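You operate a simulated robot arm through the tools that you are given. There is no shell and no other tool. Be economical: measure what you need, move in short steps, check, and stop when the job is done.

You run a simulated robot arm. Do the job below in one go: nothing can be reset, and whatever is moved stays where it is left.

Task
Turn the fill line regulator to 1.0. Put the orange ball hanger on the top of the filler bench away on the back of the drying bench. Put the red stock bottle on top of the dark wooden stand. Put the jar that says "polish" from the top of the small lacing bench on the black ring and the jar marked "Tallowby" on the top of the green packing mat. Put the lace wax block on the top of the small lacing bench away on the top of the lace shelf. Put the teal tray on top of the small shut carton. Open the tongue flap. Any order will do. Set down upright: orange ball hanger, red stock bottle, jar.

The check looks at the end state, three seconds after you hand in, the way a careful person would. Anything else that was tipped, shoved, dropped, spilled or broken makes it a failure.

Robot
A 7-joint arm with a fingered hand on a trunk, on a base that drives. Base frame: it is fixed to the floor where the robot stands at the start and does not move with it; the origin is under the middle of the robot, x ahead of it, y to its left, z up; the surface under the hand at the start is at about z = 860. Lengths are in mm, angles in degrees, forces in N, time in s.
Its first joint turns from -166.0 to 166.0 degrees. Places, roughly: back of the drying bench (22x72 cm) [-760, -4800, 860]; black ring (15x14x3 cm) [3000, -2900, 900]; brown stock jar, dubbin jar, red polish jar [3000, -2500, 1000]; dark wooden stand (13x13x10 cm) [2900, -2300, 900]; fill line regulator [700, 0, 900]; lace wax block [3000, -2500, 1000]; orange ball hanger (10x10x23 cm) [1100, 0, 900]; red stock bottle [3000, -2750, 1000]; small shut carton [5000, 500, 1250]; teal tray (17x11x4 cm) [2600, -2800, 900]; tongue flap [2900, -1400, 1000]; top of the green packing mat [4600, -2000, 900]; top of the lace shelf (52x13 cm) [3100, -1580, 1220]. Payload 4.7 kg.
The tool frame sits at the grasp point between the pads (the TCP): z along the fingers, y along the line on which they close. The tips reach 36 mm beyond it. The gripper opens to 120 mm. The gripper's body begins 42 mm behind the TCP. The gripper is a hand of 5 fingers: y runs from the thumb to the fingers, the wrist lies at [-18, -122, -210] in the tool frame, and closing takes about 1.5 s.
Orientation is told as [roll, pitch, yaw] about the base's x, y, z axes, in that order, counted from this pose: with the fingers straight down and the wrist toward the robot, the tool's x, y and z point along [0, 1, 0], [1, 0, 0] and [0, 0, -1] of the base frame.

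Tools
- The arm moves only by the tool apply_moves. Its argument "increments" is a list of rows, each a list of 6 numbers: the shift along the tool's x, y, z in units of 150 mm (1.0 is 150 mm), then the turn, a rotation vector about the tool's x, y, z in units of 60 degrees (1.0 is 60 degrees). In form: [[tx, ty, tz, ax, ay, az], ...]. A call has 1 to 8 rows; each row is the pose to reach, as a shift and turn from the pose commanded when the call began, along the tool's axes at that moment. "grip" is the finger opening in mm, from 0 to 120, set as the call begins (left out, the last holds). A call with a number of a shift or a turn outside -1 to 1 is refused whole. Rows are played at 5 a second. More than 50 mm and 8.6 degrees between two rows, or a gripper value outside its range, and nothing of the call is played. Where a pose cannot be reached the arm comes as near as it can. A force on the tool above 40 N (or 10 N above the force at the start of the call, whichever is more), or a blocked arm, ends the call early, and 0.2 s more pass. The fingers move at their own pace (about 45 mm/s each) and stop on an object; they squeeze with about 31 N. The grip force told is the motor's: it shows also when the fingers shut on nothing. Time passes only in rows, and 0.2 s behind the last, so rows that repeat a pose let the fingers close. The reply holds the time, the measured pose of the TCP, the force on the tool along the base axes, the opening and the grip force, in the units named above and with some noise, with the torque about the TCP (base axes, N m) and any sound that the robot's microphone picked up, and new pictures: "pictures" is both (left out), scene, wrist or none.
- Cameras (640 x 400 px; columns grow to the right, rows downward): "scene" is now at [-238, 86.5, 1255.3]; the picture's right is [0.09, -1.00, 0.00], its down [-0.15, -0.01, -0.99] and it looks along [0.98, 0.09, -0.15] (base axes); focal length 272 px, centre (320, 200). "wrist" rides on the gripper at [73, -91, -143] in the tool frame; the picture's right is [-0.80, 0.28, -0.53], its down [-0.53, -0.73, 0.42] and it looks along [-0.27, 0.62, 0.74] (tool axes); focal length 234 px, centre (320, 200). There is no depth. A picture from a camera that has moved, and an enlarged one, comes with that camera's place and axes in the base frame and with its lens.
- drive_base(legs): drives the robot by 1 to 6 legs, each [ahead, turn to the left] in mm and degrees, along the robot's own axes; the way and the turn of a leg run together, so that a leg with both is an arc; at most 1500 mm and 180 degrees a leg. The arm and the cameras ride along, it lands a little off, and it stops where it bumps. It gives what a move gives, and a new picture of the scene camera.
- move_fingers(index, middle, ring, little, thumb_bend, thumb_turn): sets how far each is bent, from 0 (flat) to 100 (curled in); at 30 the hand is open as for a grip, at 70 the pads meet at the TCP. One left out holds its place. A second passes; each finger stops where it meets its share of the squeeze, and holds until it gets a number again. A gripper value or a shape takes the hand back. It gives what a move gives, with no picture; readings hold the bend of each and the force on index, middle, ring, little, thumb and palm. thumb_turn goes from beside the hand (0) to across from the fingers (100), as for a grip.
- set_grasp(shape): the hand has 5 fingers and takes this shape, open, in about a second: jaw (thumb against the fingers, like two jaws); tri (thumb and two fingers); tip (a fingertip pinch); poke (one finger out to press); point (the index stretched); flat (the hand flat); cup (the hand cupped); fist (a fist). The gripper value then closes the fingers along that shape, each until it touches; the sizes above hold for jaw. It gives what a move gives, with no picture.
- head_to(pan, tilt): turns the head with the scene camera to pan (to the left, within 143 degrees either way) and tilt (down, from -29 to 69), counted from straight ahead of the robot. It gives what a move gives, and a new picture of the scene camera.
- zoom(camera, box): a new picture of the part [left, top, right, bottom] of that camera's present view, enlarged. The clock stands still meanwhile.
- hand_in(): hands the job in; it is judged then, once.

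Go step by step. Nothing tells you exact positions but the pictures and the camera data: compare them with the known pose of the tool, close in by small moves and look again before you grip or let go. The budget is 207 turns and 260 pictures, counting those below and the enlarged ones. Unless the task says otherwise, let go and move clear before handing in, and close with one line.

The tools are called after "Request:" as name(argument=value, ...) on one line, values as JSON. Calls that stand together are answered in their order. apply_moves: Moves the arm, as the interface text tells. Its arguments: {"type":"object","properties":{"increments":{"type":"array","items":{"type":"array","items":{"type":"number"}}},"grip":{"type":"number"},"pictures":{"type":"string","enum":["both","scene","wrist","none"]}},"required":["increments"]} The other tools are called the same way: set_grasp (shape) gives the hand a shape; move_fingers (index, middle, ring, little, thumb_bend, thumb_turn) moves the fingers one by one; drive_base (legs) drives the base; head_to (pan, tilt) turns the head that bears the scene camera; zoom (camera, box) takes an enlarged picture of a part of a camera's view; hand_in () hands the job in.

At the start:

```text
time: 0.0
tcp_pos: [825.3, 146.4, 1168.2]
tool_rot: [0.0, -0.1, 0.0]
ft_force: [0.0, -0.3, 0.4]
wrist_torque: [0.01, 0.02, 0.04]
finger_gap: 119.4
finger_force: 0.1
shape: jaw
bend: [30.0, 30.0, 30.0, 30.0, 30.0, 98.0]
finger forces: [0.1, 0.0, 0.0, 0.0, 0.0, 0.1]
robot x, y, heading: [1.0, 1.3, -0.1]
head pan, tilt: [5.3, 8.6]
```

scene: 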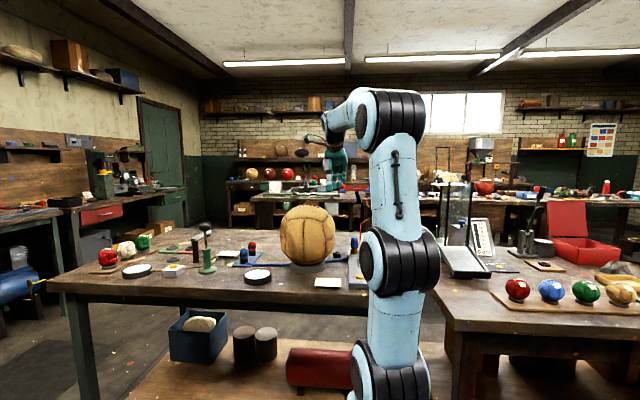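
wrist: 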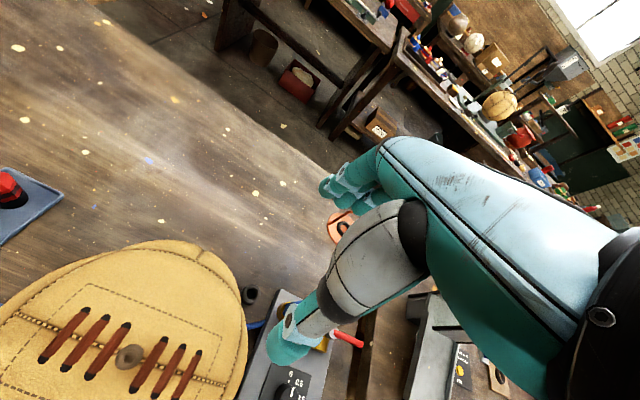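

I see a workshop with the filler bench in front, with the ball, and the regulator probably behind the arm. I will look around first with the head and zooms.

Request:
head_to(pan=-20, tilt=35)

Request:
zoom(camera="wrist", box=[220, 200, 420, 400])

```text
time: 0.9
tcp_pos: [826.4, 146.3, 1167.0]
tool_rot: [0.0, 0.0, 0.0]
ft_force: [-0.3, 0.5, 0.7]
wrist_torque: [0.03, 0.0, -0.02]
finger_gap: 119.6
finger_force: 0.0
shape: jaw
bend: [30.0, 30.0, 30.0, 30.0, 30.0, 98.0]
finger forces: [0.0, 0.1, 0.0, 0.1, 0.0, 0.1]
robot x, y, heading: [-2.1, -1.2, 0.1]
head pan, tilt: [-20.0, 35.0]
camera scene: at [-247.5, 47.8, 1212.9], right [-0.34, -0.94, 0.0], down [-0.54, 0.2, -0.82], along [0.77, -0.28, -0.57], focal length 272 px, centre (320, 200)
```

scene: 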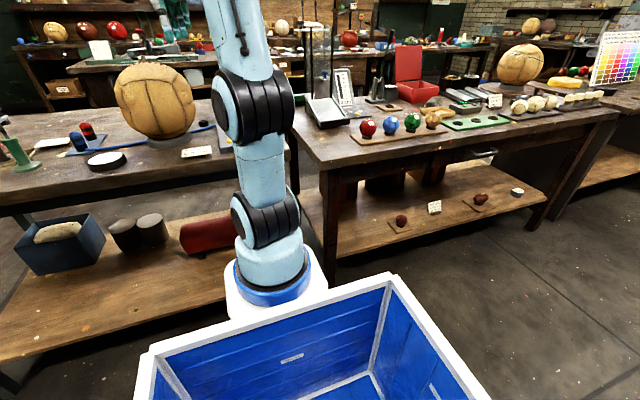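

```text
2.00 times, centred on (320, 300) of wrist
camera zoom: at [734.0, 219.6, 1311.0], right [0.28, -0.8, 0.53], down [-0.73, -0.53, -0.42], along [0.62, -0.27, -0.74], focal length 468 px, centre (320, 0)
```

zoom: 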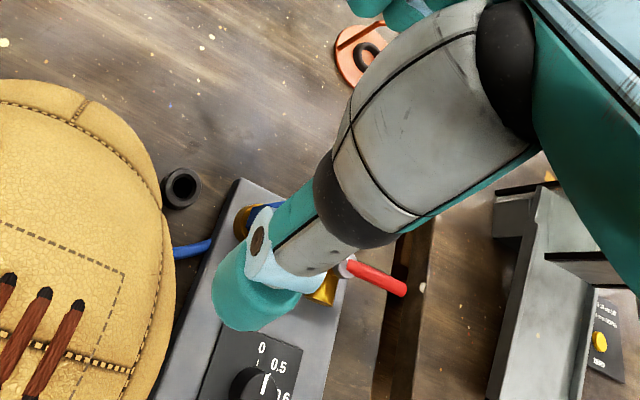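

The regulator panel is near (730, 16), and the hanger near (1075, -20). I move the hand aside for a clear look.

Request:
apply_moves(increments=[[-0.3, -0.1, 0, 0, 0, 0], [-0.6, -0.3, 0, 0, 0, 0], [-0.85, -0.5, 0, 0, 0, 0], [-1, -0.7, 0, 0, 0, 0]], pictures="none")

Request:
apply_moves(increments=[[-0.3, -0.1, 0, 0, 0, 0], [-0.6, -0.3, 0, 0, 0, 0], [-0.75, -0.5, 0, 0, 0, 0]], pictures="both")

```text
refused: row 2 steps farther than a row can; nothing moved
```

```text
refused: row 2 steps farther than a row can; nothing moved
```

Request:
apply_moves(increments=[[-0.25, -0.15, 0, 0, 0, 0], [-0.5, -0.3, 0, 0, 0, 0], [-0.75, -0.45, 0, 0, 0, 0], [-1, -0.6, 0, 0, 0, 0]], pictures="none")

Request:
apply_moves(increments=[[-0.25, -0.2, 0, 0, 0, 0], [-0.5, -0.4, 0, 0, 0, 0], [-0.75, -0.6, 0, 0, 0, 0]], pictures="both")

```text
time: 1.9
tcp_pos: [733.9, -3.0, 1168.4]
tool_rot: [0.0, 0.1, 0.1]
ft_force: [0.3, 0.3, -0.8]
wrist_torque: [0.04, 0.05, 0.04]
finger_gap: 119.8
finger_force: 0.2
shape: jaw
bend: [30.0, 30.0, 30.0, 30.0, 30.0, 98.0]
finger forces: [0.0, 0.0, 0.0, 0.1, 0.1, 0.0]
robot x, y, heading: [1.0, -0.5, 0.2]
head pan, tilt: [-20.0, 35.0]
```

```text
time: 2.7
tcp_pos: [646.3, -117.2, 1169.5]
tool_rot: [0.1, 0.0, 0.0]
ft_force: [-0.6, -0.4, -0.8]
wrist_torque: [-0.01, 0.0, 0.02]
finger_gap: 119.8
finger_force: 0.1
shape: jaw
bend: [30.0, 30.0, 30.0, 30.0, 30.0, 98.0]
finger forces: [0.0, 0.0, 0.1, 0.0, 0.1, 0.0]
robot x, y, heading: [1.6, -0.6, 0.2]
head pan, tilt: [-20.0, 35.0]
camera scene: at [-247.4, 47.6, 1212.8], right [-0.34, -0.94, 0.0], down [-0.54, 0.2, -0.82], along [0.77, -0.28, -0.57], focal length 272 px, centre (320, 200)
camera wrist: at [553.7, -43.3, 1312.4], right [0.28, -0.8, 0.53], down [-0.73, -0.53, -0.42], along [0.62, -0.27, -0.74], focal length 234 px, centre (320, 200)
```

scene: 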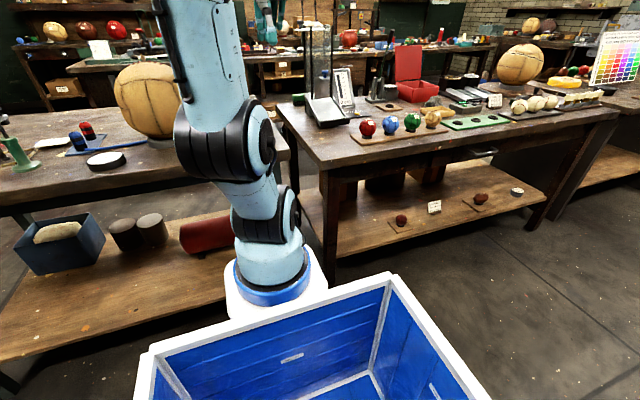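
wrist: 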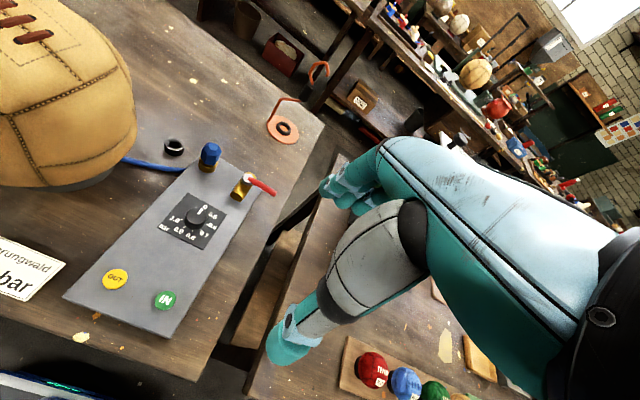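

Request:
zoom(camera="wrist", box=[145, 175, 245, 255])

Request:
zoom(camera="wrist", box=[220, 40, 380, 160])

```text
5.00 times, centred on (195, 215) of wrist
camera zoom: at [553.7, -43.3, 1312.4], right [0.28, -0.8, 0.53], down [-0.73, -0.53, -0.42], along [0.62, -0.27, -0.74], focal length 1171 px, centre (945, 125)
```

zoom: 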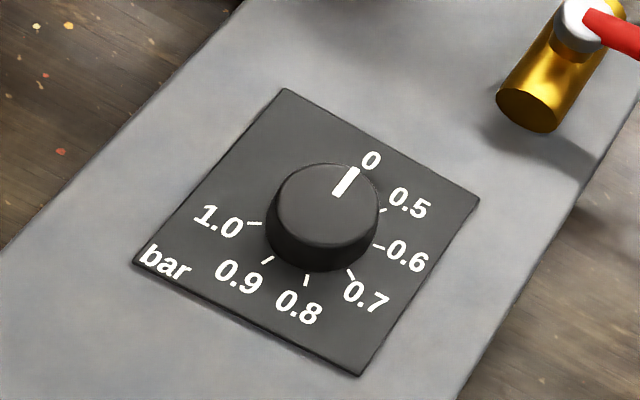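

```text
3.33 times, centred on (300, 100) of wrist
camera zoom: at [553.7, -43.3, 1312.4], right [0.28, -0.8, 0.53], down [-0.73, -0.53, -0.42], along [0.62, -0.27, -0.74], focal length 781 px, centre (387, 533)
```

zoom: 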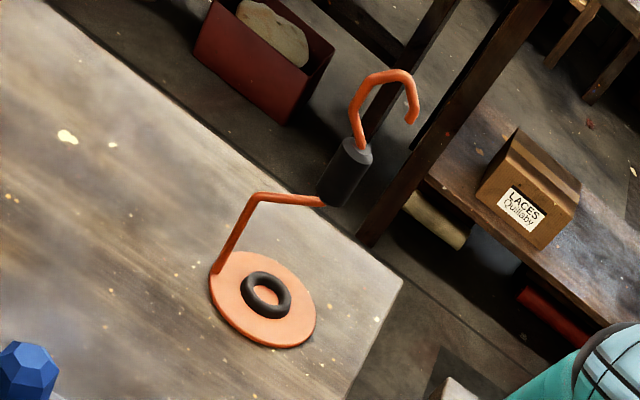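

The scale runs clockwise seen from above; 0 is at about +x and 1.0 is at 240° clockwise. I shape the hand to tri and bring it over the knob with the wrist turned out first.

Request:
set_grasp(shape="tri")

Request:
apply_moves(increments=[[0.1, 0.06, 0, 0, 0, -0.125], [0.2, 0.12, 0, 0, 0, -0.25], [0.3, 0.18, 0, 0, 0, -0.375], [0.4, 0.24, 0, 0, 0, -0.5], [0.5, 0.3, 0, 0, 0, -0.625], [0.6, 0.36, 0, 0, 0, -0.75], [0.7, 0.42, 0, 0, 0, -0.875], [0.787, 0.473, 0, 0, 0, -1]], pictures="wrist")

```text
time: 3.6
tcp_pos: [644.8, -117.7, 1168.6]
tool_rot: [-0.1, 0.0, 0.0]
ft_force: [0.3, 0.8, 0.4]
wrist_torque: [0.03, 0.01, 0.0]
finger_gap: 119.5
finger_force: 0.1
shape: tri
bend: [30.0, 30.0, 99.0, 99.0, 30.0, 98.0]
finger forces: [0.0, 0.0, 0.0, 0.0, 0.0, 0.1]
robot x, y, heading: [-0.3, 2.7, -0.1]
head pan, tilt: [-20.0, 35.0]
```

```text
time: 5.4
tcp_pos: [714.9, 2.4, 1168.9]
tool_rot: [-0.1, 0.0, 60.1]
ft_force: [0.3, 0.5, 0.4]
wrist_torque: [-0.04, -0.04, -0.02]
finger_gap: 119.6
finger_force: 0.0
shape: tri
bend: [30.0, 30.0, 99.0, 99.0, 30.0, 98.0]
finger forces: [0.0, 0.2, 0.0, 0.0, 0.0, 0.0]
robot x, y, heading: [1.1, -2.6, 0.1]
head pan, tilt: [-20.0, 35.0]
camera wrist: at [606.5, -40.2, 1312.1], right [0.84, -0.16, 0.53], down [0.1, -0.9, -0.42], along [0.54, 0.41, -0.74], focal length 234 px, centre (320, 200)
```

wrist: 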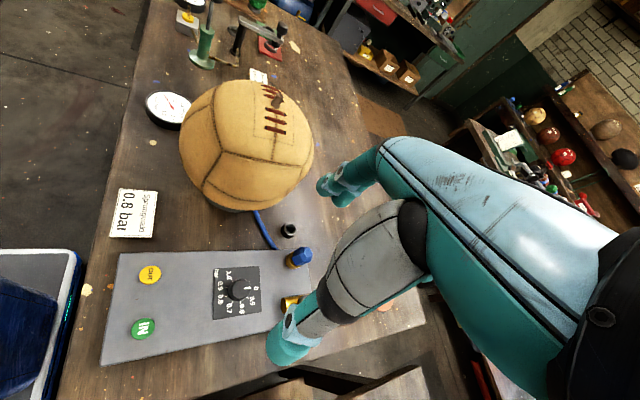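

Two views agree: knob at about (717, 4), panel near z 890. I turn the hand further before descending.

Request:
apply_moves(increments=[[0, 0, 0, 0, 0, -0.14], [0, 0, 0, 0, 0, -0.28], [0, 0, 0, 0, 0, -0.42], [0, 0, 0, 0, 0, -0.56], [0, 0, 0, 0, 0, -0.7], [0, 0, 0, 0, 0, -0.84], [0, 0, 0, 0, 0, -0.95]], pictures="wrist")

```text
time: 7.0
tcp_pos: [716.2, 2.5, 1168.1]
tool_rot: [-0.1, 0.1, 117.1]
ft_force: [-0.3, 1.2, 0.7]
wrist_torque: [0.01, -0.04, 0.0]
finger_gap: 119.6
finger_force: 0.0
shape: tri
bend: [30.0, 30.0, 99.0, 99.0, 30.0, 98.0]
finger forces: [0.1, 0.0, 0.1, 0.0, 0.1, 0.0]
robot x, y, heading: [-0.8, -1.5, 0.0]
head pan, tilt: [-20.0, 35.0]
camera wrist: at [693.1, -111.7, 1311.1], right [0.59, 0.61, 0.53], down [0.81, -0.41, -0.42], along [-0.05, 0.67, -0.74], focal length 234 px, centre (320, 200)
```

wrist: 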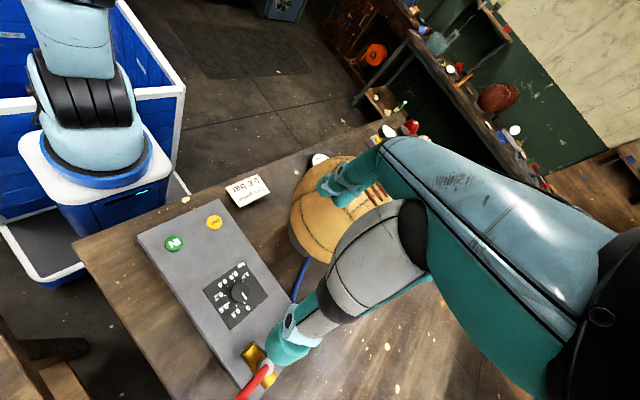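

The turn works. I narrow the fingers and come down partway.

Request:
apply_moves(increments=[[0, 0, 0.25, 0, 0, 0], [0, 0, 0.5, 0, 0, 0], [0, 0, 0.75, 0, 0, 0], [0, 0, 1.0, 0, 0, 0]], grip=64, pictures="wrist")

Request:
head_to(pan=8, tilt=20)

```text
time: 8.0
tcp_pos: [718.6, 0.9, 1018.7]
tool_rot: [-0.1, 0.2, 117.1]
ft_force: [-0.9, 0.1, 0.1]
wrist_torque: [0.01, -0.05, 0.02]
finger_gap: 64.3
finger_force: 0.0
shape: tri
bend: [74.0, 43.0, 99.0, 99.0, 69.0, 100.0]
finger forces: [0.0, 0.1, 0.0, 0.0, 0.1, 0.0]
robot x, y, heading: [4.3, -0.1, -0.0]
head pan, tilt: [-20.0, 35.0]
camera wrist: at [695.0, -112.0, 1162.1], right [0.59, 0.61, 0.53], down [0.81, -0.41, -0.42], along [-0.04, 0.67, -0.74], focal length 234 px, centre (320, 200)
```

wrist: 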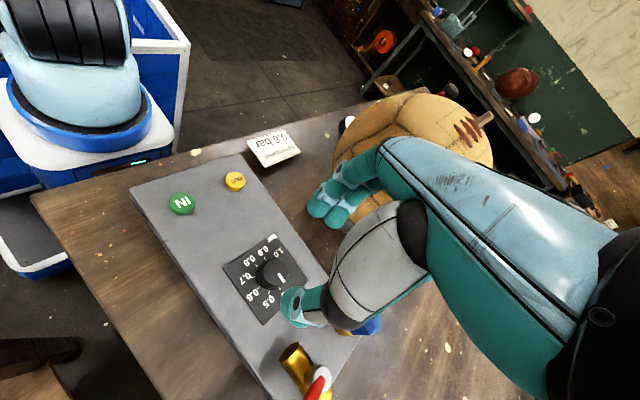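

```text
time: 8.9
tcp_pos: [720.2, 2.5, 1018.4]
tool_rot: [0.0, 0.0, 117.0]
ft_force: [-0.5, -0.8, 0.2]
wrist_torque: [0.03, -0.01, -0.02]
finger_gap: 64.3
finger_force: 0.1
shape: tri
bend: [74.0, 43.0, 99.0, 99.0, 69.0, 100.0]
finger forces: [0.0, 0.0, 0.0, 0.0, 0.0, 0.1]
robot x, y, heading: [2.1, 1.2, 0.2]
head pan, tilt: [8.0, 20.0]
camera scene: at [-238.0, 90.7, 1236.6], right [0.14, -0.99, 0.0], down [-0.34, -0.05, -0.94], along [0.93, 0.13, -0.34], focal length 272 px, centre (320, 200)
```

scene: 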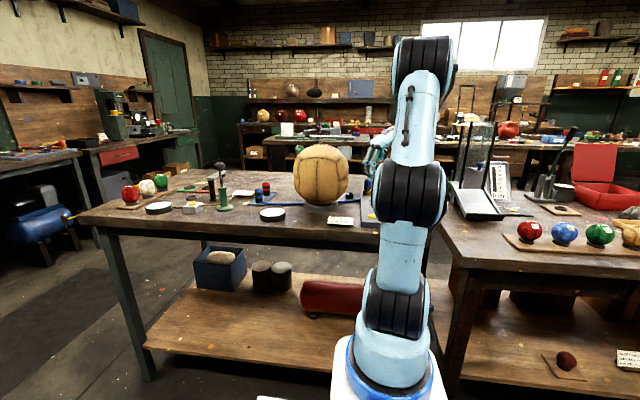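

Request:
zoom(camera="wrist", box=[220, 140, 420, 340])

```text
2.00 times, centred on (320, 240) of wrist
camera zoom: at [695.4, -112.0, 1162.0], right [0.59, 0.61, 0.53], down [0.81, -0.41, -0.42], along [-0.04, 0.67, -0.74], focal length 468 px, centre (320, 120)
```

zoom: 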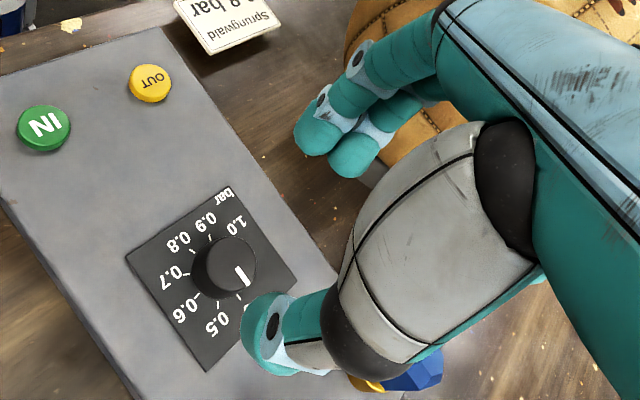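

Request:
apply_moves(increments=[[0, 0, 0.2, 0, 0, 0], [0, 0, 0.4, 0, 0, 0], [0, 0, 0.5, 0, 0, 0]], pictures="none")

Request:
zoom(camera="wrist", box=[220, 140, 420, 340])

```text
time: 9.7
tcp_pos: [716.8, 2.8, 942.9]
tool_rot: [0.0, -0.1, 117.0]
ft_force: [-0.4, 0.5, 0.0]
wrist_torque: [-0.04, -0.04, -0.04]
finger_gap: 64.5
finger_force: 0.0
shape: tri
bend: [74.0, 43.0, 99.0, 99.0, 69.0, 100.0]
finger forces: [0.0, 0.0, 0.0, 0.0, 0.0, 0.1]
robot x, y, heading: [1.7, 0.4, 0.1]
head pan, tilt: [8.0, 20.0]
```

```text
2.00 times, centred on (320, 240) of wrist
camera zoom: at [693.9, -111.2, 1086.5], right [0.59, 0.61, 0.53], down [0.81, -0.41, -0.42], along [-0.04, 0.67, -0.74], focal length 468 px, centre (320, 120)
```

zoom: 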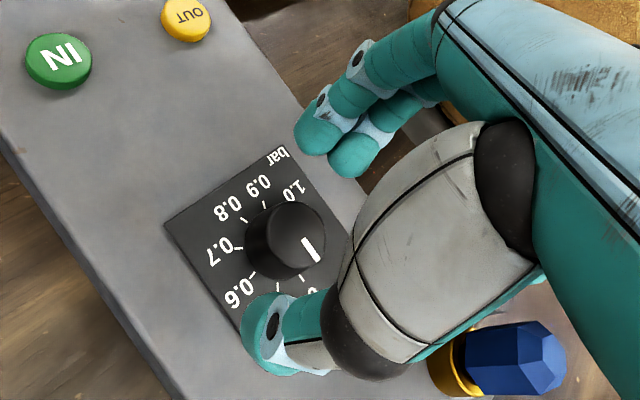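

Request:
apply_moves(increments=[[0, 0, 0.04, 0, 0, 0], [0, 0, 0.08, 0, 0, 0]], pictures="none")

Request:
zoom(camera="wrist", box=[220, 140, 420, 340])

```text
time: 10.3
tcp_pos: [716.7, 2.4, 931.8]
tool_rot: [0.0, 0.0, 117.0]
ft_force: [-0.1, 0.2, 0.3]
wrist_torque: [-0.02, -0.04, -0.03]
finger_gap: 64.4
finger_force: 0.0
shape: tri
bend: [74.0, 43.0, 99.0, 99.0, 69.0, 100.0]
finger forces: [0.2, 0.1, 0.0, 0.1, 0.0, 0.0]
robot x, y, heading: [-0.6, 0.8, -0.0]
head pan, tilt: [8.0, 20.0]
```

```text
2.00 times, centred on (320, 240) of wrist
camera zoom: at [693.7, -111.5, 1074.0], right [0.59, 0.61, 0.53], down [0.81, -0.41, -0.42], along [-0.04, 0.67, -0.74], focal length 468 px, centre (320, 120)
```

zoom: 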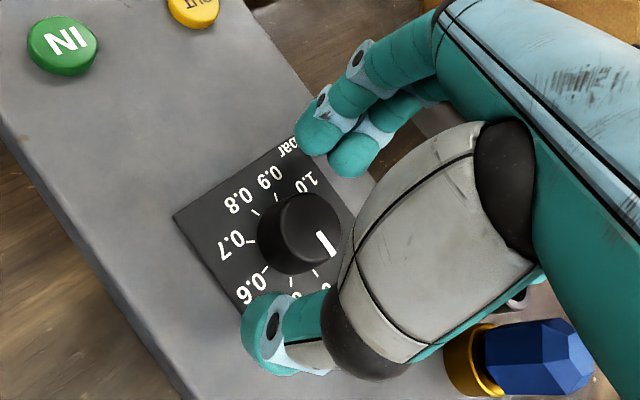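

Request:
apply_moves(increments=[[0, 0, 0, 0, 0, 0], [0, 0, 0, 0, 0, 0], [0, 0, 0, 0, 0, 0], [0, 0, 0, 0, 0, 0], [0, 0, 0, 0, 0, 0], [0, 0, 0, 0, 0, 0]], grip=10, pictures="none")

Request:
zoom(camera="wrist", box=[220, 140, 420, 340])

```text
time: 11.7
tcp_pos: [718.4, 1.2, 930.1]
tool_rot: [0.0, 0.0, 117.1]
ft_force: [-1.7, -2.6, -0.8]
wrist_torque: [-0.12, 0.02, 0.02]
finger_gap: 21.7
finger_force: 31.2
shape: tri
bend: [73.0, 59.0, 100.0, 100.0, 74.0, 100.0]
finger forces: [11.4, 13.5, 0.0, 0.1, 27.3, 0.0]
robot x, y, heading: [3.8, -1.0, 0.1]
head pan, tilt: [8.0, 20.0]
```

```text
2.00 times, centred on (320, 240) of wrist
camera zoom: at [693.6, -111.8, 1074.1], right [0.59, 0.61, 0.53], down [0.81, -0.41, -0.42], along [-0.04, 0.67, -0.74], focal length 468 px, centre (320, 120)
```

zoom: 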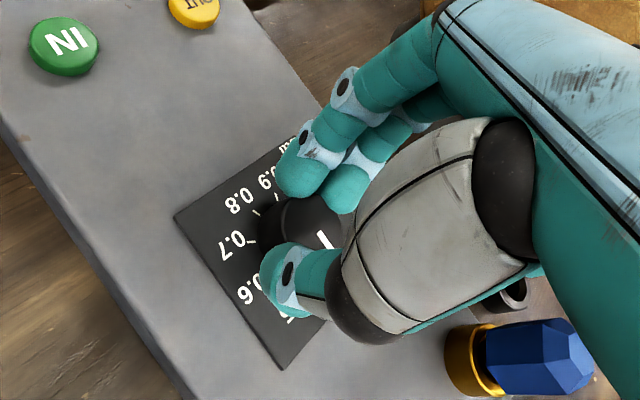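

Thumb and two fingers hold the knob. I turn it clockwise by 60°.

Request:
apply_moves(increments=[[0, 0, 0, 0, 0, 0.125], [0, 0, 0, 0, 0, 0.25], [0, 0, 0, 0, 0, 0.375], [0, 0, 0, 0, 0, 0.5], [0, 0, 0, 0, 0, 0.625], [0, 0, 0, 0, 0, 0.75], [0, 0, 0, 0, 0, 0.875], [0, 0, 0, 0, 0, 1]], pictures="none")

Request:
zoom(camera="wrist", box=[220, 140, 420, 340])

```text
time: 13.5
tcp_pos: [716.0, 2.6, 931.7]
tool_rot: [0.0, 0.0, 56.9]
ft_force: [-1.2, 13.0, -0.5]
wrist_torque: [0.45, 0.0, 0.06]
finger_gap: 21.4
finger_force: 30.7
shape: tri
bend: [73.0, 58.0, 100.0, 100.0, 75.0, 100.0]
finger forces: [17.1, 17.8, 0.1, 0.0, 22.7, 0.0]
robot x, y, heading: [0.6, 2.8, 0.2]
head pan, tilt: [8.0, 20.0]
```

```text
2.00 times, centred on (320, 240) of wrist
camera zoom: at [605.5, -33.6, 1074.6], right [0.83, -0.21, 0.52], down [0.05, -0.9, -0.43], along [0.56, 0.38, -0.74], focal length 468 px, centre (320, 120)
```

zoom: 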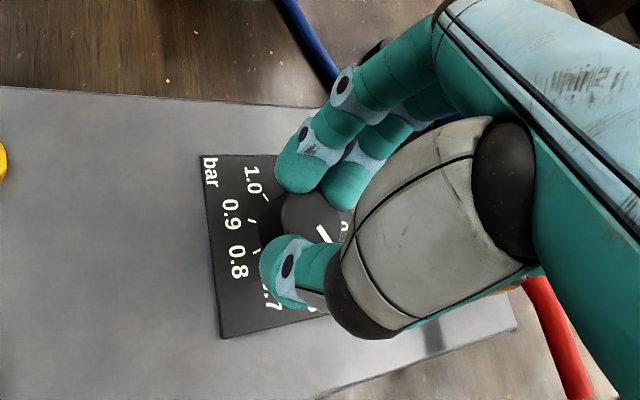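

Request:
apply_moves(increments=[[0.011, 0.017, 0, 0, 0, 0.125], [0.011, 0.017, 0, 0, 0, 0.25], [0.011, 0.017, 0, 0, 0, 0.375], [0.011, 0.017, 0, 0, 0, 0.5], [0.011, 0.017, 0, 0, 0, 0.625], [0.011, 0.017, 0, 0, 0, 0.75], [0.011, 0.017, 0, 0, 0, 0.875], [0.011, 0.017, 0, 0, 0, 1]], pictures="none")

Request:
zoom(camera="wrist", box=[220, 140, 420, 340])

```text
time: 15.3
tcp_pos: [717.9, 6.7, 930.3]
tool_rot: [0.1, -0.1, -3.0]
ft_force: [8.4, 10.3, 3.0]
wrist_torque: [0.3, -0.29, 0.08]
finger_gap: 21.7
finger_force: 30.8
shape: tri
bend: [73.0, 58.0, 100.0, 100.0, 75.0, 100.0]
finger forces: [18.6, 17.4, 0.1, 0.0, 24.9, 0.0]
robot x, y, heading: [-3.7, 0.2, 0.0]
head pan, tilt: [8.0, 20.0]
```

```text
2.00 times, centred on (320, 240) of wrist
camera zoom: at [629.6, 84.0, 1074.3], right [0.24, -0.82, 0.53], down [-0.76, -0.49, -0.43], along [0.61, -0.3, -0.74], focal length 468 px, centre (320, 120)
```

zoom: 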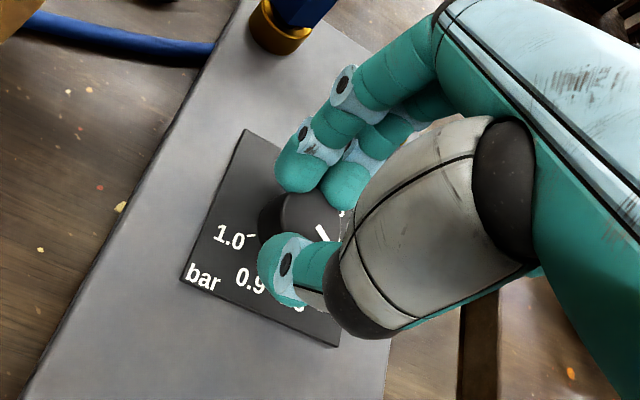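

The knob has turned with the hand by 120°. I open, swing back around the knob and regrip.

Request:
apply_moves(increments=[[0, 0, 0, 0, 0, 0], [0, 0, 0, 0, 0, 0], [0, 0, -0.1, 0, 0, 0], [0, 0, -0.25, 0, 0, 0]], grip=64, pictures="none")

Request:
apply_moves(increments=[[0, 0, 0, 0, 0, -0.125], [0, 0, 0, 0, 0, -0.25], [0, 0, 0, 0, 0, -0.375], [0, 0, 0, 0, 0, -0.5], [0, 0, 0, 0, 0, -0.625], [0, 0, 0, 0, 0, -0.75], [0, 0, 0, 0, 0, -0.875], [0, 0, 0, 0, 0, -1]], pictures="none")

Request:
apply_moves(increments=[[0, 0, 0, 0, 0, -0.125], [0, 0, 0, 0, 0, -0.25], [0, 0, 0, 0, 0, -0.375], [0, 0, 0, 0, 0, -0.5], [0, 0, 0, 0, 0, -0.625], [0, 0, 0, 0, 0, -0.75], [0, 0, 0, 0, 0, -0.875], [0, 0, 0, 0, 0, -1]], pictures="none")

Request:
zoom(camera="wrist", box=[220, 140, 420, 340])

```text
time: 16.3
tcp_pos: [718.4, 5.1, 969.1]
tool_rot: [0.0, 0.1, -3.0]
ft_force: [-0.3, -1.2, -0.5]
wrist_torque: [-0.02, -0.01, -0.02]
finger_gap: 64.0
finger_force: 0.0
shape: tri
bend: [74.0, 44.0, 99.0, 99.0, 69.0, 100.0]
finger forces: [0.0, 0.0, 0.0, 0.1, 0.0, 0.0]
robot x, y, heading: [-0.9, 0.9, 0.0]
head pan, tilt: [8.0, 20.0]
```

```text
time: 18.1
tcp_pos: [716.4, 3.6, 968.4]
tool_rot: [0.0, 0.0, 57.1]
ft_force: [0.9, -0.1, -0.2]
wrist_torque: [-0.03, 0.0, -0.01]
finger_gap: 63.5
finger_force: 0.0
shape: tri
bend: [74.0, 44.0, 99.0, 99.0, 69.0, 100.0]
finger forces: [0.0, 0.0, 0.0, 0.1, 0.0, 0.0]
robot x, y, heading: [-0.9, -1.6, 0.2]
head pan, tilt: [8.0, 20.0]
```

```text
time: 19.9
tcp_pos: [717.5, 6.0, 968.4]
tool_rot: [0.0, -0.1, 117.0]
ft_force: [0.2, -0.7, -0.7]
wrist_torque: [-0.01, -0.03, -0.01]
finger_gap: 63.6
finger_force: 0.1
shape: tri
bend: [74.0, 44.0, 99.0, 99.0, 69.0, 100.0]
finger forces: [0.1, 0.0, 0.0, 0.0, 0.0, 0.0]
robot x, y, heading: [3.0, -1.2, 0.2]
head pan, tilt: [8.0, 20.0]
```

```text
2.00 times, centred on (320, 240) of wrist
camera zoom: at [693.0, -108.0, 1111.6], right [0.59, 0.62, 0.52], down [0.81, -0.41, -0.42], along [-0.05, 0.67, -0.74], focal length 468 px, centre (320, 120)
```

zoom: 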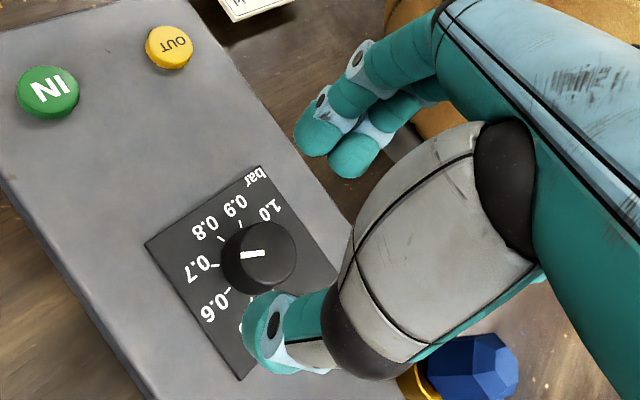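

The pointer stands at 0.7 as wanted (120°). I grip again for the remaining 120°.

Request:
apply_moves(increments=[[0, 0, 0.125, 0, 0, 0], [0, 0, 0.25, 0, 0, 0]], pictures="none")

Request:
apply_moves(increments=[[0, 0, 0, 0, 0, 0], [0, 0, 0, 0, 0, 0], [0, 0, 0, 0, 0, 0], [0, 0, 0, 0, 0, 0], [0, 0, 0, 0, 0, 0], [0, 0, 0, 0, 0, 0]], grip=10, pictures="none")

Request:
apply_moves(increments=[[0, 0, 0, 0, 0, 0.125], [0, 0, 0, 0, 0, 0.25], [0, 0, 0, 0, 0, 0.375], [0, 0, 0, 0, 0, 0.5], [0, 0, 0, 0, 0, 0.625], [0, 0, 0, 0, 0, 0.75], [0, 0, 0, 0, 0, 0.875], [0, 0, 0, 0, 0, 1]], pictures="none")

Request:
apply_moves(increments=[[0.011, 0.017, 0, 0, 0, 0.125], [0.011, 0.017, 0, 0, 0, 0.25], [0.011, 0.017, 0, 0, 0, 0.375], [0.011, 0.017, 0, 0, 0, 0.5], [0.011, 0.017, 0, 0, 0, 0.625], [0.011, 0.017, 0, 0, 0, 0.75], [0.011, 0.017, 0, 0, 0, 0.875]], pictures="none")

Request:
zoom(camera="wrist", box=[220, 140, 420, 340])

```text
time: 20.5
tcp_pos: [715.0, 5.8, 930.4]
tool_rot: [0.1, 0.0, 117.0]
ft_force: [0.2, -0.3, 0.1]
wrist_torque: [0.03, -0.01, -0.01]
finger_gap: 63.7
finger_force: 0.1
shape: tri
bend: [74.0, 44.0, 99.0, 99.0, 69.0, 100.0]
finger forces: [0.0, 0.0, 0.0, 0.0, 0.0, 0.0]
robot x, y, heading: [1.0, -0.4, -0.0]
head pan, tilt: [8.0, 20.0]
```

```text
time: 21.9
tcp_pos: [717.8, 4.7, 931.0]
tool_rot: [-0.1, 0.0, 117.0]
ft_force: [2.5, -7.4, -0.3]
wrist_torque: [-0.24, -0.13, 0.0]
finger_gap: 19.6
finger_force: 31.2
shape: tri
bend: [73.0, 62.0, 100.0, 100.0, 73.0, 100.0]
finger forces: [11.0, 12.5, 0.1, 0.1, 31.6, 0.2]
robot x, y, heading: [2.0, -0.9, -0.0]
head pan, tilt: [8.0, 20.0]
```

```text
time: 23.7
tcp_pos: [715.4, 5.0, 930.6]
tool_rot: [0.2, 0.1, 56.9]
ft_force: [6.1, 5.9, -3.3]
wrist_torque: [0.27, -0.24, 0.04]
finger_gap: 19.2
finger_force: 30.6
shape: tri
bend: [72.0, 60.0, 100.0, 100.0, 73.0, 100.0]
finger forces: [14.4, 19.4, 0.1, 0.0, 25.8, 0.0]
robot x, y, heading: [0.3, 2.1, 0.0]
head pan, tilt: [8.0, 20.0]
```

```text
time: 25.3
tcp_pos: [717.1, 8.2, 930.5]
tool_rot: [-0.1, -0.2, 4.5]
ft_force: [15.0, -1.2, 4.9]
wrist_torque: [0.05, -0.69, 0.09]
finger_gap: 19.4
finger_force: 31.1
shape: tri
bend: [72.0, 58.0, 100.0, 100.0, 74.0, 100.0]
finger forces: [16.5, 23.3, 0.1, 0.1, 24.0, 0.0]
robot x, y, heading: [3.1, 1.3, -0.0]
head pan, tilt: [8.0, 20.0]
```

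```text
2.00 times, centred on (320, 240) of wrist
camera zoom: at [619.8, 74.2, 1073.5], right [0.34, -0.78, 0.53], down [-0.69, -0.59, -0.43], along [0.64, -0.22, -0.74], focal length 468 px, centre (320, 120)
```

zoom: 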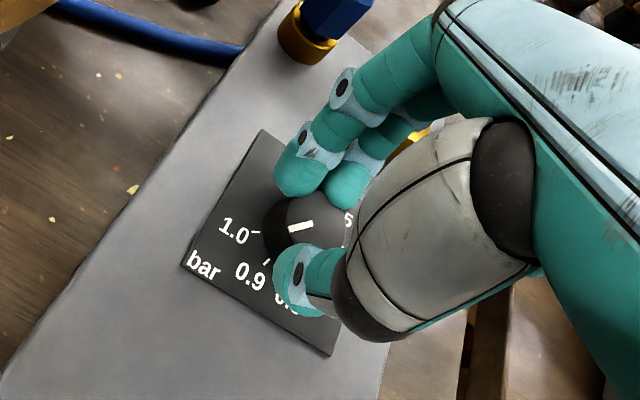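

Request:
apply_moves(increments=[[-0.01, -0.01, 0, 0, 0, 0.1], [-0.01, -0.01, 0, 0, 0, 0.14]], pictures="none")

Request:
apply_moves(increments=[[0, 0, 0, 0, 0, 0], [0, 0, 0, 0, 0, 0], [0, 0, 0, 0, 0, 0], [0, 0, -0.1, 0, 0, 0], [0, 0, -0.3, 0, 0, 0], [0, 0, -0.6, 0, 0, 0]], grip=70, pictures="none")

Request:
zoom(camera="wrist", box=[220, 190, 370, 340])

```text
time: 25.9
tcp_pos: [716.3, 7.7, 930.0]
tool_rot: [0.0, 0.0, -3.9]
ft_force: [19.4, 4.0, 6.9]
wrist_torque: [0.08, -0.9, 0.08]
finger_gap: 19.4
finger_force: 31.6
shape: tri
bend: [72.0, 57.0, 100.0, 100.0, 74.0, 100.0]
finger forces: [21.0, 23.2, 0.0, 0.2, 21.3, 0.0]
robot x, y, heading: [-2.3, 0.6, 0.1]
head pan, tilt: [8.0, 20.0]
```

```text
time: 27.3
tcp_pos: [716.1, 6.8, 1021.4]
tool_rot: [0.0, 0.1, -3.9]
ft_force: [-0.2, -0.4, -0.6]
wrist_torque: [0.04, 0.01, 0.01]
finger_gap: 69.3
finger_force: 0.0
shape: tri
bend: [74.0, 42.0, 99.0, 99.0, 67.0, 100.0]
finger forces: [0.0, 0.0, 0.0, 0.0, 0.0, 0.0]
robot x, y, heading: [3.6, 1.3, -0.1]
head pan, tilt: [8.0, 20.0]
```

```text
2.67 times, centred on (295, 265) of wrist
camera zoom: at [629.2, 87.5, 1164.1], right [0.22, -0.82, 0.53], down [-0.77, -0.48, -0.42], along [0.6, -0.31, -0.74], focal length 624 px, centre (387, 27)
```

zoom: 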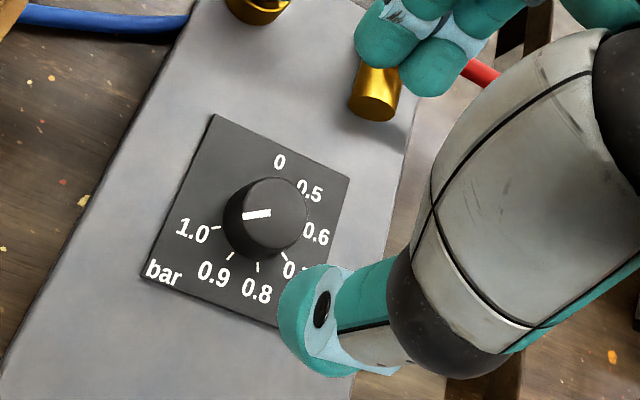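

The pointer measures at 120°, i.e. on 1.0. Next the hanger: I raise the hand and turn it to a horizontal, forward-pointing side grip.

Request:
apply_moves(increments=[[0, 0, -0.3, 0, 0, 0], [0, 0, -0.6, 0, 0, 0], [0, 0, -0.9, 0, 0, 0], [0, 0, -1, 0, 0, 0.12], [0, 0, -1, 0, 0, 0.26], [0, 0, -1, 0, 0, 0.4], [0, 0, -1, 0, 0, 0.54], [0, 0, -1, 0, 0, 0.68]], grip=120, pictures="none")

Request:
set_grasp(shape="jaw")

Request:
apply_moves(increments=[[0, 0, -0.1, 0, 0, 0.14], [0, 0, -0.1, 0, 0, 0.28], [0, 0, -0.1, 0, 0, 0.42], [0, 0, -0.1, 0, 0, 0.56], [0, 0, -0.1, 0, 0, 0.7], [0, 0, -0.1, 0, 0, 0.755]], pictures="none")

Request:
apply_moves(increments=[[0, 0, 0, 0, 0.14, 0], [0, 0, 0, 0, 0.28, 0], [0, 0, 0, 0, 0.42, 0], [0, 0, 0, 0, 0.56, 0], [0, 0, 0, 0, 0.7, 0], [0, 0, 0, 0, 0.84, 0], [0, 0, 0, 0, 0.95, 0]], pictures="scene")

```text
time: 29.1
tcp_pos: [716.0, 6.5, 1171.5]
tool_rot: [0.0, 0.0, -44.9]
ft_force: [-1.9, -0.2, 0.0]
wrist_torque: [0.02, -0.02, -0.02]
finger_gap: 119.5
finger_force: 0.0
shape: tri
bend: [30.0, 30.0, 99.0, 99.0, 30.0, 98.0]
finger forces: [0.1, 0.1, 0.0, 0.1, 0.0, 0.0]
robot x, y, heading: [3.1, -3.4, -0.1]
head pan, tilt: [8.0, 20.0]
```

```text
time: 30.0
tcp_pos: [714.6, 5.3, 1170.3]
tool_rot: [0.0, 0.1, -44.8]
ft_force: [-0.7, 0.1, -0.8]
wrist_torque: [0.02, 0.0, 0.03]
finger_gap: 119.6
finger_force: 0.0
shape: jaw
bend: [30.0, 30.0, 30.0, 30.0, 30.0, 98.0]
finger forces: [0.0, 0.0, 0.0, 0.0, 0.0, 0.0]
robot x, y, heading: [-1.1, 2.3, -0.1]
head pan, tilt: [8.0, 20.0]
```

```text
time: 31.4
tcp_pos: [715.2, 6.5, 1186.3]
tool_rot: [0.0, 0.0, -90.0]
ft_force: [0.0, 0.0, -0.5]
wrist_torque: [-0.02, -0.04, 0.0]
finger_gap: 119.8
finger_force: 0.1
shape: jaw
bend: [30.0, 30.0, 30.0, 30.0, 30.0, 98.0]
finger forces: [0.0, 0.1, 0.0, 0.0, 0.0, 0.1]
robot x, y, heading: [3.2, -1.1, -0.1]
head pan, tilt: [8.0, 20.0]
```

```text
time: 33.0
tcp_pos: [714.6, 6.4, 1184.1]
tool_rot: [57.1, 0.1, -89.9]
ft_force: [0.9, -0.2, 0.0]
wrist_torque: [-0.01, 0.04, 0.02]
finger_gap: 119.7
finger_force: 0.1
shape: jaw
bend: [30.0, 30.0, 30.0, 30.0, 30.0, 98.0]
finger forces: [0.1, 0.0, 0.0, 0.0, 0.1, 0.0]
robot x, y, heading: [0.9, 0.7, -0.1]
head pan, tilt: [8.0, 20.0]
camera scene: at [-238.0, 90.9, 1236.7], right [0.14, -0.99, 0.0], down [-0.34, -0.05, -0.94], along [0.93, 0.13, -0.34], focal length 272 px, centre (320, 200)
```

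scene: 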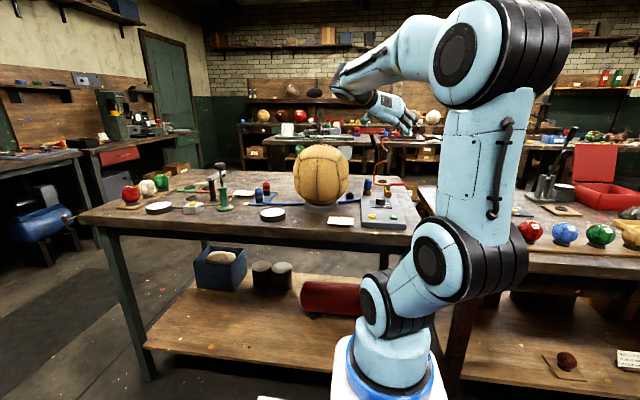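

Request:
apply_moves(increments=[[0, 0, 0, 0, 0.14, 0], [0, 0, 0, 0, 0.28, 0], [0, 0, 0, 0, 0.42, 0], [0, 0, 0, 0, 0.55, 0]], pictures="wrist")

Request:
zoom(camera="scene", box=[320, 120, 420, 220])

```text
time: 34.0
tcp_pos: [713.1, 2.3, 1196.7]
tool_rot: [88.5, -0.6, -89.9]
ft_force: [-7.6, -2.4, 8.5]
wrist_torque: [0.05, 0.75, 0.31]
finger_gap: 119.6
finger_force: 0.2
shape: jaw
bend: [30.0, 30.0, 30.0, 30.0, 30.0, 98.0]
finger forces: [0.0, 0.0, 0.1, 0.0, 0.0, 0.0]
out of reach, approached as far as the arm can: row 4
robot x, y, heading: [-3.0, 2.4, 0.1]
head pan, tilt: [8.0, 20.0]
camera wrist: at [571.1, 95.5, 1272.0], right [-0.54, -0.29, -0.79], down [0.41, 0.73, -0.55], along [0.73, -0.62, -0.28], focal length 234 px, centre (320, 200)
```

wrist: 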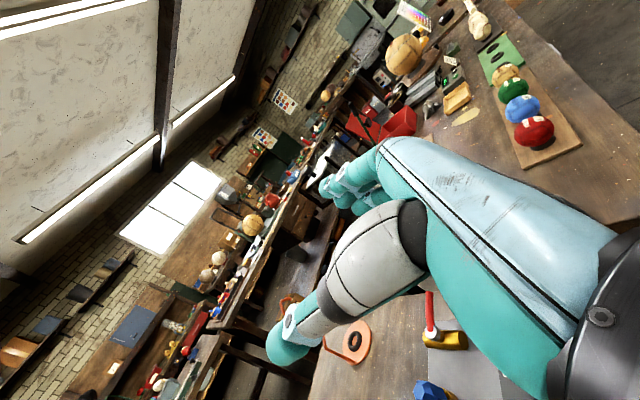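

```text
4.00 times, centred on (370, 170) of scene
camera zoom: at [-239.3, 90.5, 1236.4], right [0.14, -0.99, 0.0], down [-0.34, -0.05, -0.94], along [0.93, 0.13, -0.34], focal length 1088 px, centre (120, 320)
```

zoom: 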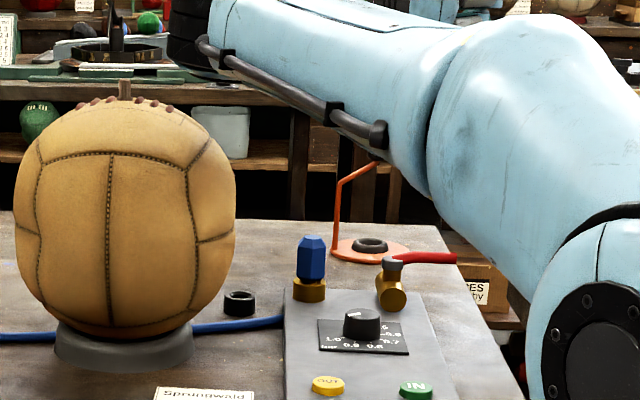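

The hanger base centres at about (1076, -32), with the black grip around z 980–1030. I go forward over the bench with the hand pitched about 30° below horizontal.

Request:
set_grasp(shape="tri")

Request:
apply_moves(increments=[[-0.08, 0.04, 0.2, 0, -0.12, 0], [-0.16, 0.08, 0.4, 0, -0.24, 0], [-0.24, 0.12, 0.6, 0, -0.36, 0], [-0.32, 0.17, 0.8, 0, -0.48, 0], [-0.4, 0.227, 1.0, 0, -0.5, 0]], pictures="both")

```text
time: 34.9
tcp_pos: [717.7, 5.3, 1189.3]
tool_rot: [87.7, -0.9, -89.8]
ft_force: [0.1, -0.3, 0.7]
wrist_torque: [-0.03, 0.02, 0.0]
finger_gap: 119.6
finger_force: 0.1
shape: tri
bend: [30.0, 30.0, 99.0, 99.0, 30.0, 98.0]
finger forces: [0.0, 0.0, 0.1, 0.0, 0.0, 0.1]
robot x, y, heading: [-1.7, 2.0, 0.1]
head pan, tilt: [8.0, 20.0]
```

```text
time: 36.1
tcp_pos: [858.1, -32.1, 1143.2]
tool_rot: [60.0, 0.0, -90.0]
ft_force: [0.1, 0.1, 1.2]
wrist_torque: [0.01, 0.1, 0.02]
finger_gap: 119.9
finger_force: 0.1
shape: tri
bend: [30.0, 30.0, 99.0, 99.0, 30.0, 98.0]
finger forces: [0.1, 0.1, 0.0, 0.1, 0.0, 0.0]
robot x, y, heading: [2.4, 2.2, -0.1]
head pan, tilt: [8.0, 20.0]
camera scene: at [-238.4, 90.9, 1236.6], right [0.14, -0.99, 0.0], down [-0.34, -0.05, -0.94], along [0.93, 0.13, -0.34], focal length 272 px, centre (320, 200)
camera wrist: at [770.1, 58.2, 1277.5], right [-0.86, -0.28, -0.43], down [0.1, 0.73, -0.67], along [0.51, -0.62, -0.6], focal length 234 px, centre (320, 200)
```

scene: 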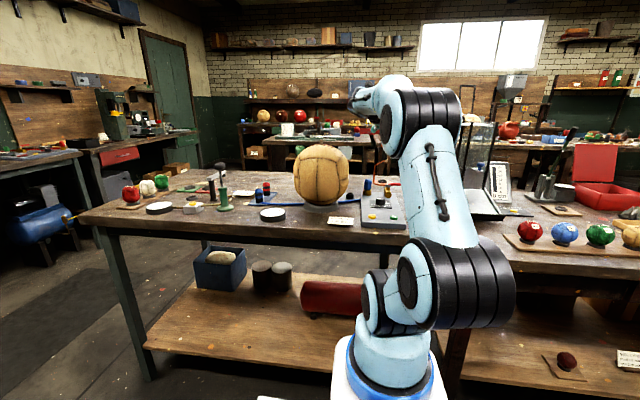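
wrist: 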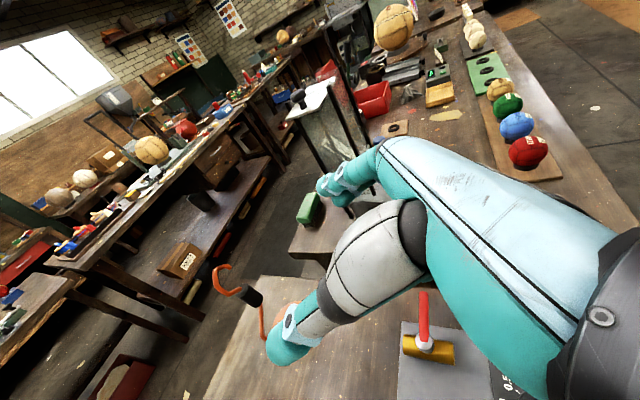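

The grip cylinder is at about (1076, -33, 1004), straight along the tool axis. I approach 150 mm and look.

Request:
apply_moves(increments=[[-0.02, 0, 0.3, 0, 0, 0], [-0.04, 0, 0.6, 0, 0, 0], [-0.06, 0, 0.9, 0, 0, 0]], pictures="wrist")

```text
time: 36.9
tcp_pos: [970.6, -32.9, 1069.2]
tool_rot: [60.2, 0.0, -90.0]
ft_force: [0.4, -0.2, 1.3]
wrist_torque: [0.04, 0.13, 0.03]
finger_gap: 119.8
finger_force: 0.0
shape: tri
bend: [30.0, 30.0, 99.0, 99.0, 30.0, 98.0]
finger forces: [0.0, 0.0, 0.0, 0.0, 0.1, 0.0]
robot x, y, heading: [-4.8, -1.4, 0.0]
head pan, tilt: [8.0, 20.0]
camera wrist: at [881.7, 58.4, 1202.3], right [-0.86, -0.28, -0.44], down [0.1, 0.73, -0.67], along [0.51, -0.62, -0.6], focal length 234 px, centre (320, 200)
```

wrist: 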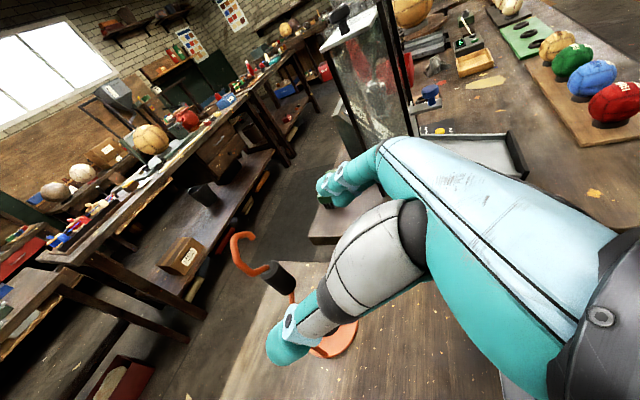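

Request:
apply_moves(increments=[[-0.02, 0, 0.3, 0, 0, 0], [-0.04, 0, 0.55, 0, 0, 0]], pictures="wrist")

```text
time: 37.5
tcp_pos: [1036.4, -32.0, 1024.0]
tool_rot: [60.1, 0.0, -90.1]
ft_force: [0.2, 0.3, 1.6]
wrist_torque: [0.05, 0.1, -0.03]
finger_gap: 120.0
finger_force: 0.0
shape: tri
bend: [30.0, 30.0, 99.0, 99.0, 30.0, 98.0]
finger forces: [0.0, 0.0, 0.0, 0.0, 0.0, 0.1]
robot x, y, heading: [-0.1, -0.7, 0.0]
head pan, tilt: [8.0, 20.0]
camera wrist: at [948.7, 58.6, 1158.3], right [-0.86, -0.28, -0.43], down [0.1, 0.73, -0.67], along [0.51, -0.62, -0.6], focal length 234 px, centre (320, 200)
```

wrist: 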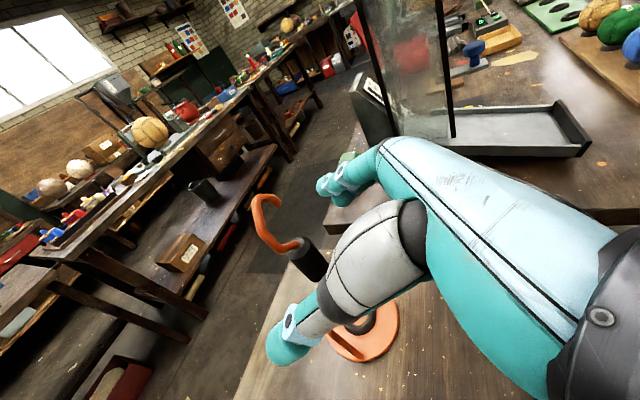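

Request:
apply_moves(increments=[[-0.04, 0, 0.17, 0, 0, 0], [-0.04, 0, 0.32, 0, 0, 0]], pictures="wrist")

Request:
zoom(camera="wrist", box=[240, 140, 440, 340])

```text
time: 38.1
tcp_pos: [1075.6, -32.4, 990.7]
tool_rot: [60.0, 0.0, -90.0]
ft_force: [-0.4, -0.5, 1.0]
wrist_torque: [0.01, 0.08, -0.01]
finger_gap: 120.0
finger_force: 0.1
shape: tri
bend: [30.0, 30.0, 99.0, 99.0, 30.0, 98.0]
finger forces: [0.0, 0.0, 0.1, 0.1, 0.1, 0.1]
robot x, y, heading: [-5.2, -2.4, 0.1]
head pan, tilt: [8.0, 20.0]
camera wrist: at [987.4, 59.8, 1125.5], right [-0.86, -0.28, -0.43], down [0.1, 0.73, -0.67], along [0.51, -0.62, -0.6], focal length 234 px, centre (320, 200)
```

wrist: 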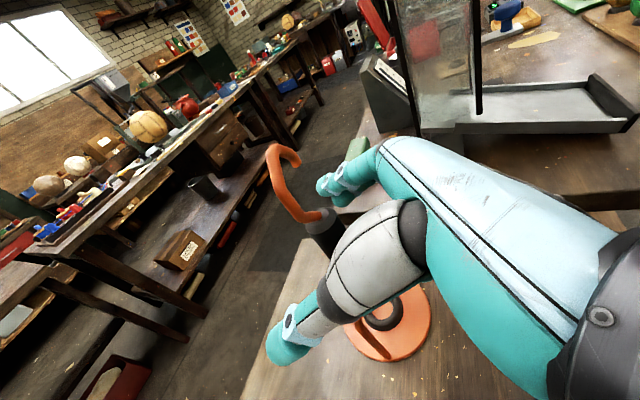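

```text
2.00 times, centred on (340, 240) of wrist
camera zoom: at [987.4, 59.8, 1125.5], right [-0.86, -0.28, -0.43], down [0.1, 0.73, -0.67], along [0.51, -0.62, -0.6], focal length 468 px, centre (280, 120)
```

zoom: 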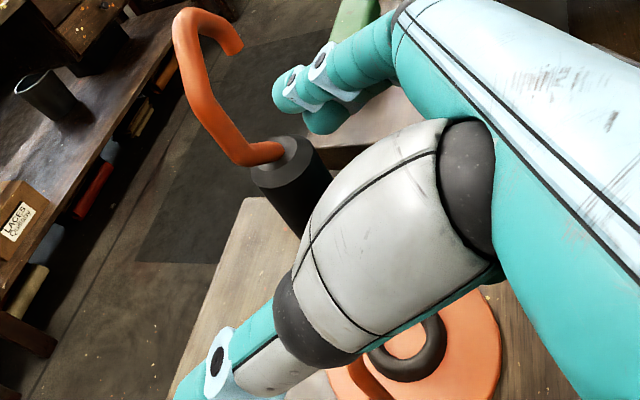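

The cylinder sits between thumb and fingers; I close.

Request:
apply_moves(increments=[[0, 0, 0, 0, 0, 0], [0, 0, 0, 0, 0, 0], [0, 0, 0, 0, 0, 0], [0, 0, 0, 0, 0, 0], [0, 0, 0, 0, 0, 0], [0, 0, 0, 0, 0, 0], [0, 0, 0, 0, 0, 0], [0, 0, 0, 0, 0, 0]], grip=5, pictures="wrist")

```text
time: 39.9
tcp_pos: [1075.3, -31.8, 990.3]
tool_rot: [60.0, -0.1, -90.0]
ft_force: [-0.9, -0.1, 0.3]
wrist_torque: [0.01, 0.03, -0.02]
finger_gap: 5.3
finger_force: 0.1
shape: tri
bend: [71.0, 67.0, 99.0, 99.0, 72.0, 100.0]
finger forces: [0.1, 0.0, 0.0, 0.0, 0.3, 0.1]
robot x, y, heading: [1.4, -3.5, -0.1]
head pan, tilt: [8.0, 20.0]
camera wrist: at [987.4, 59.7, 1125.2], right [-0.86, -0.28, -0.43], down [0.1, 0.73, -0.67], along [0.51, -0.62, -0.6], focal length 234 px, centre (320, 200)
```

wrist: 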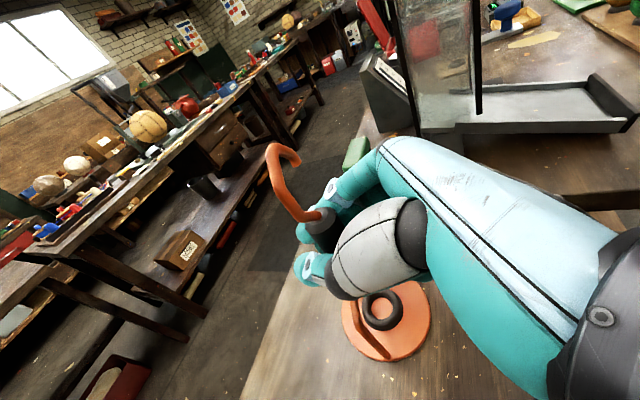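

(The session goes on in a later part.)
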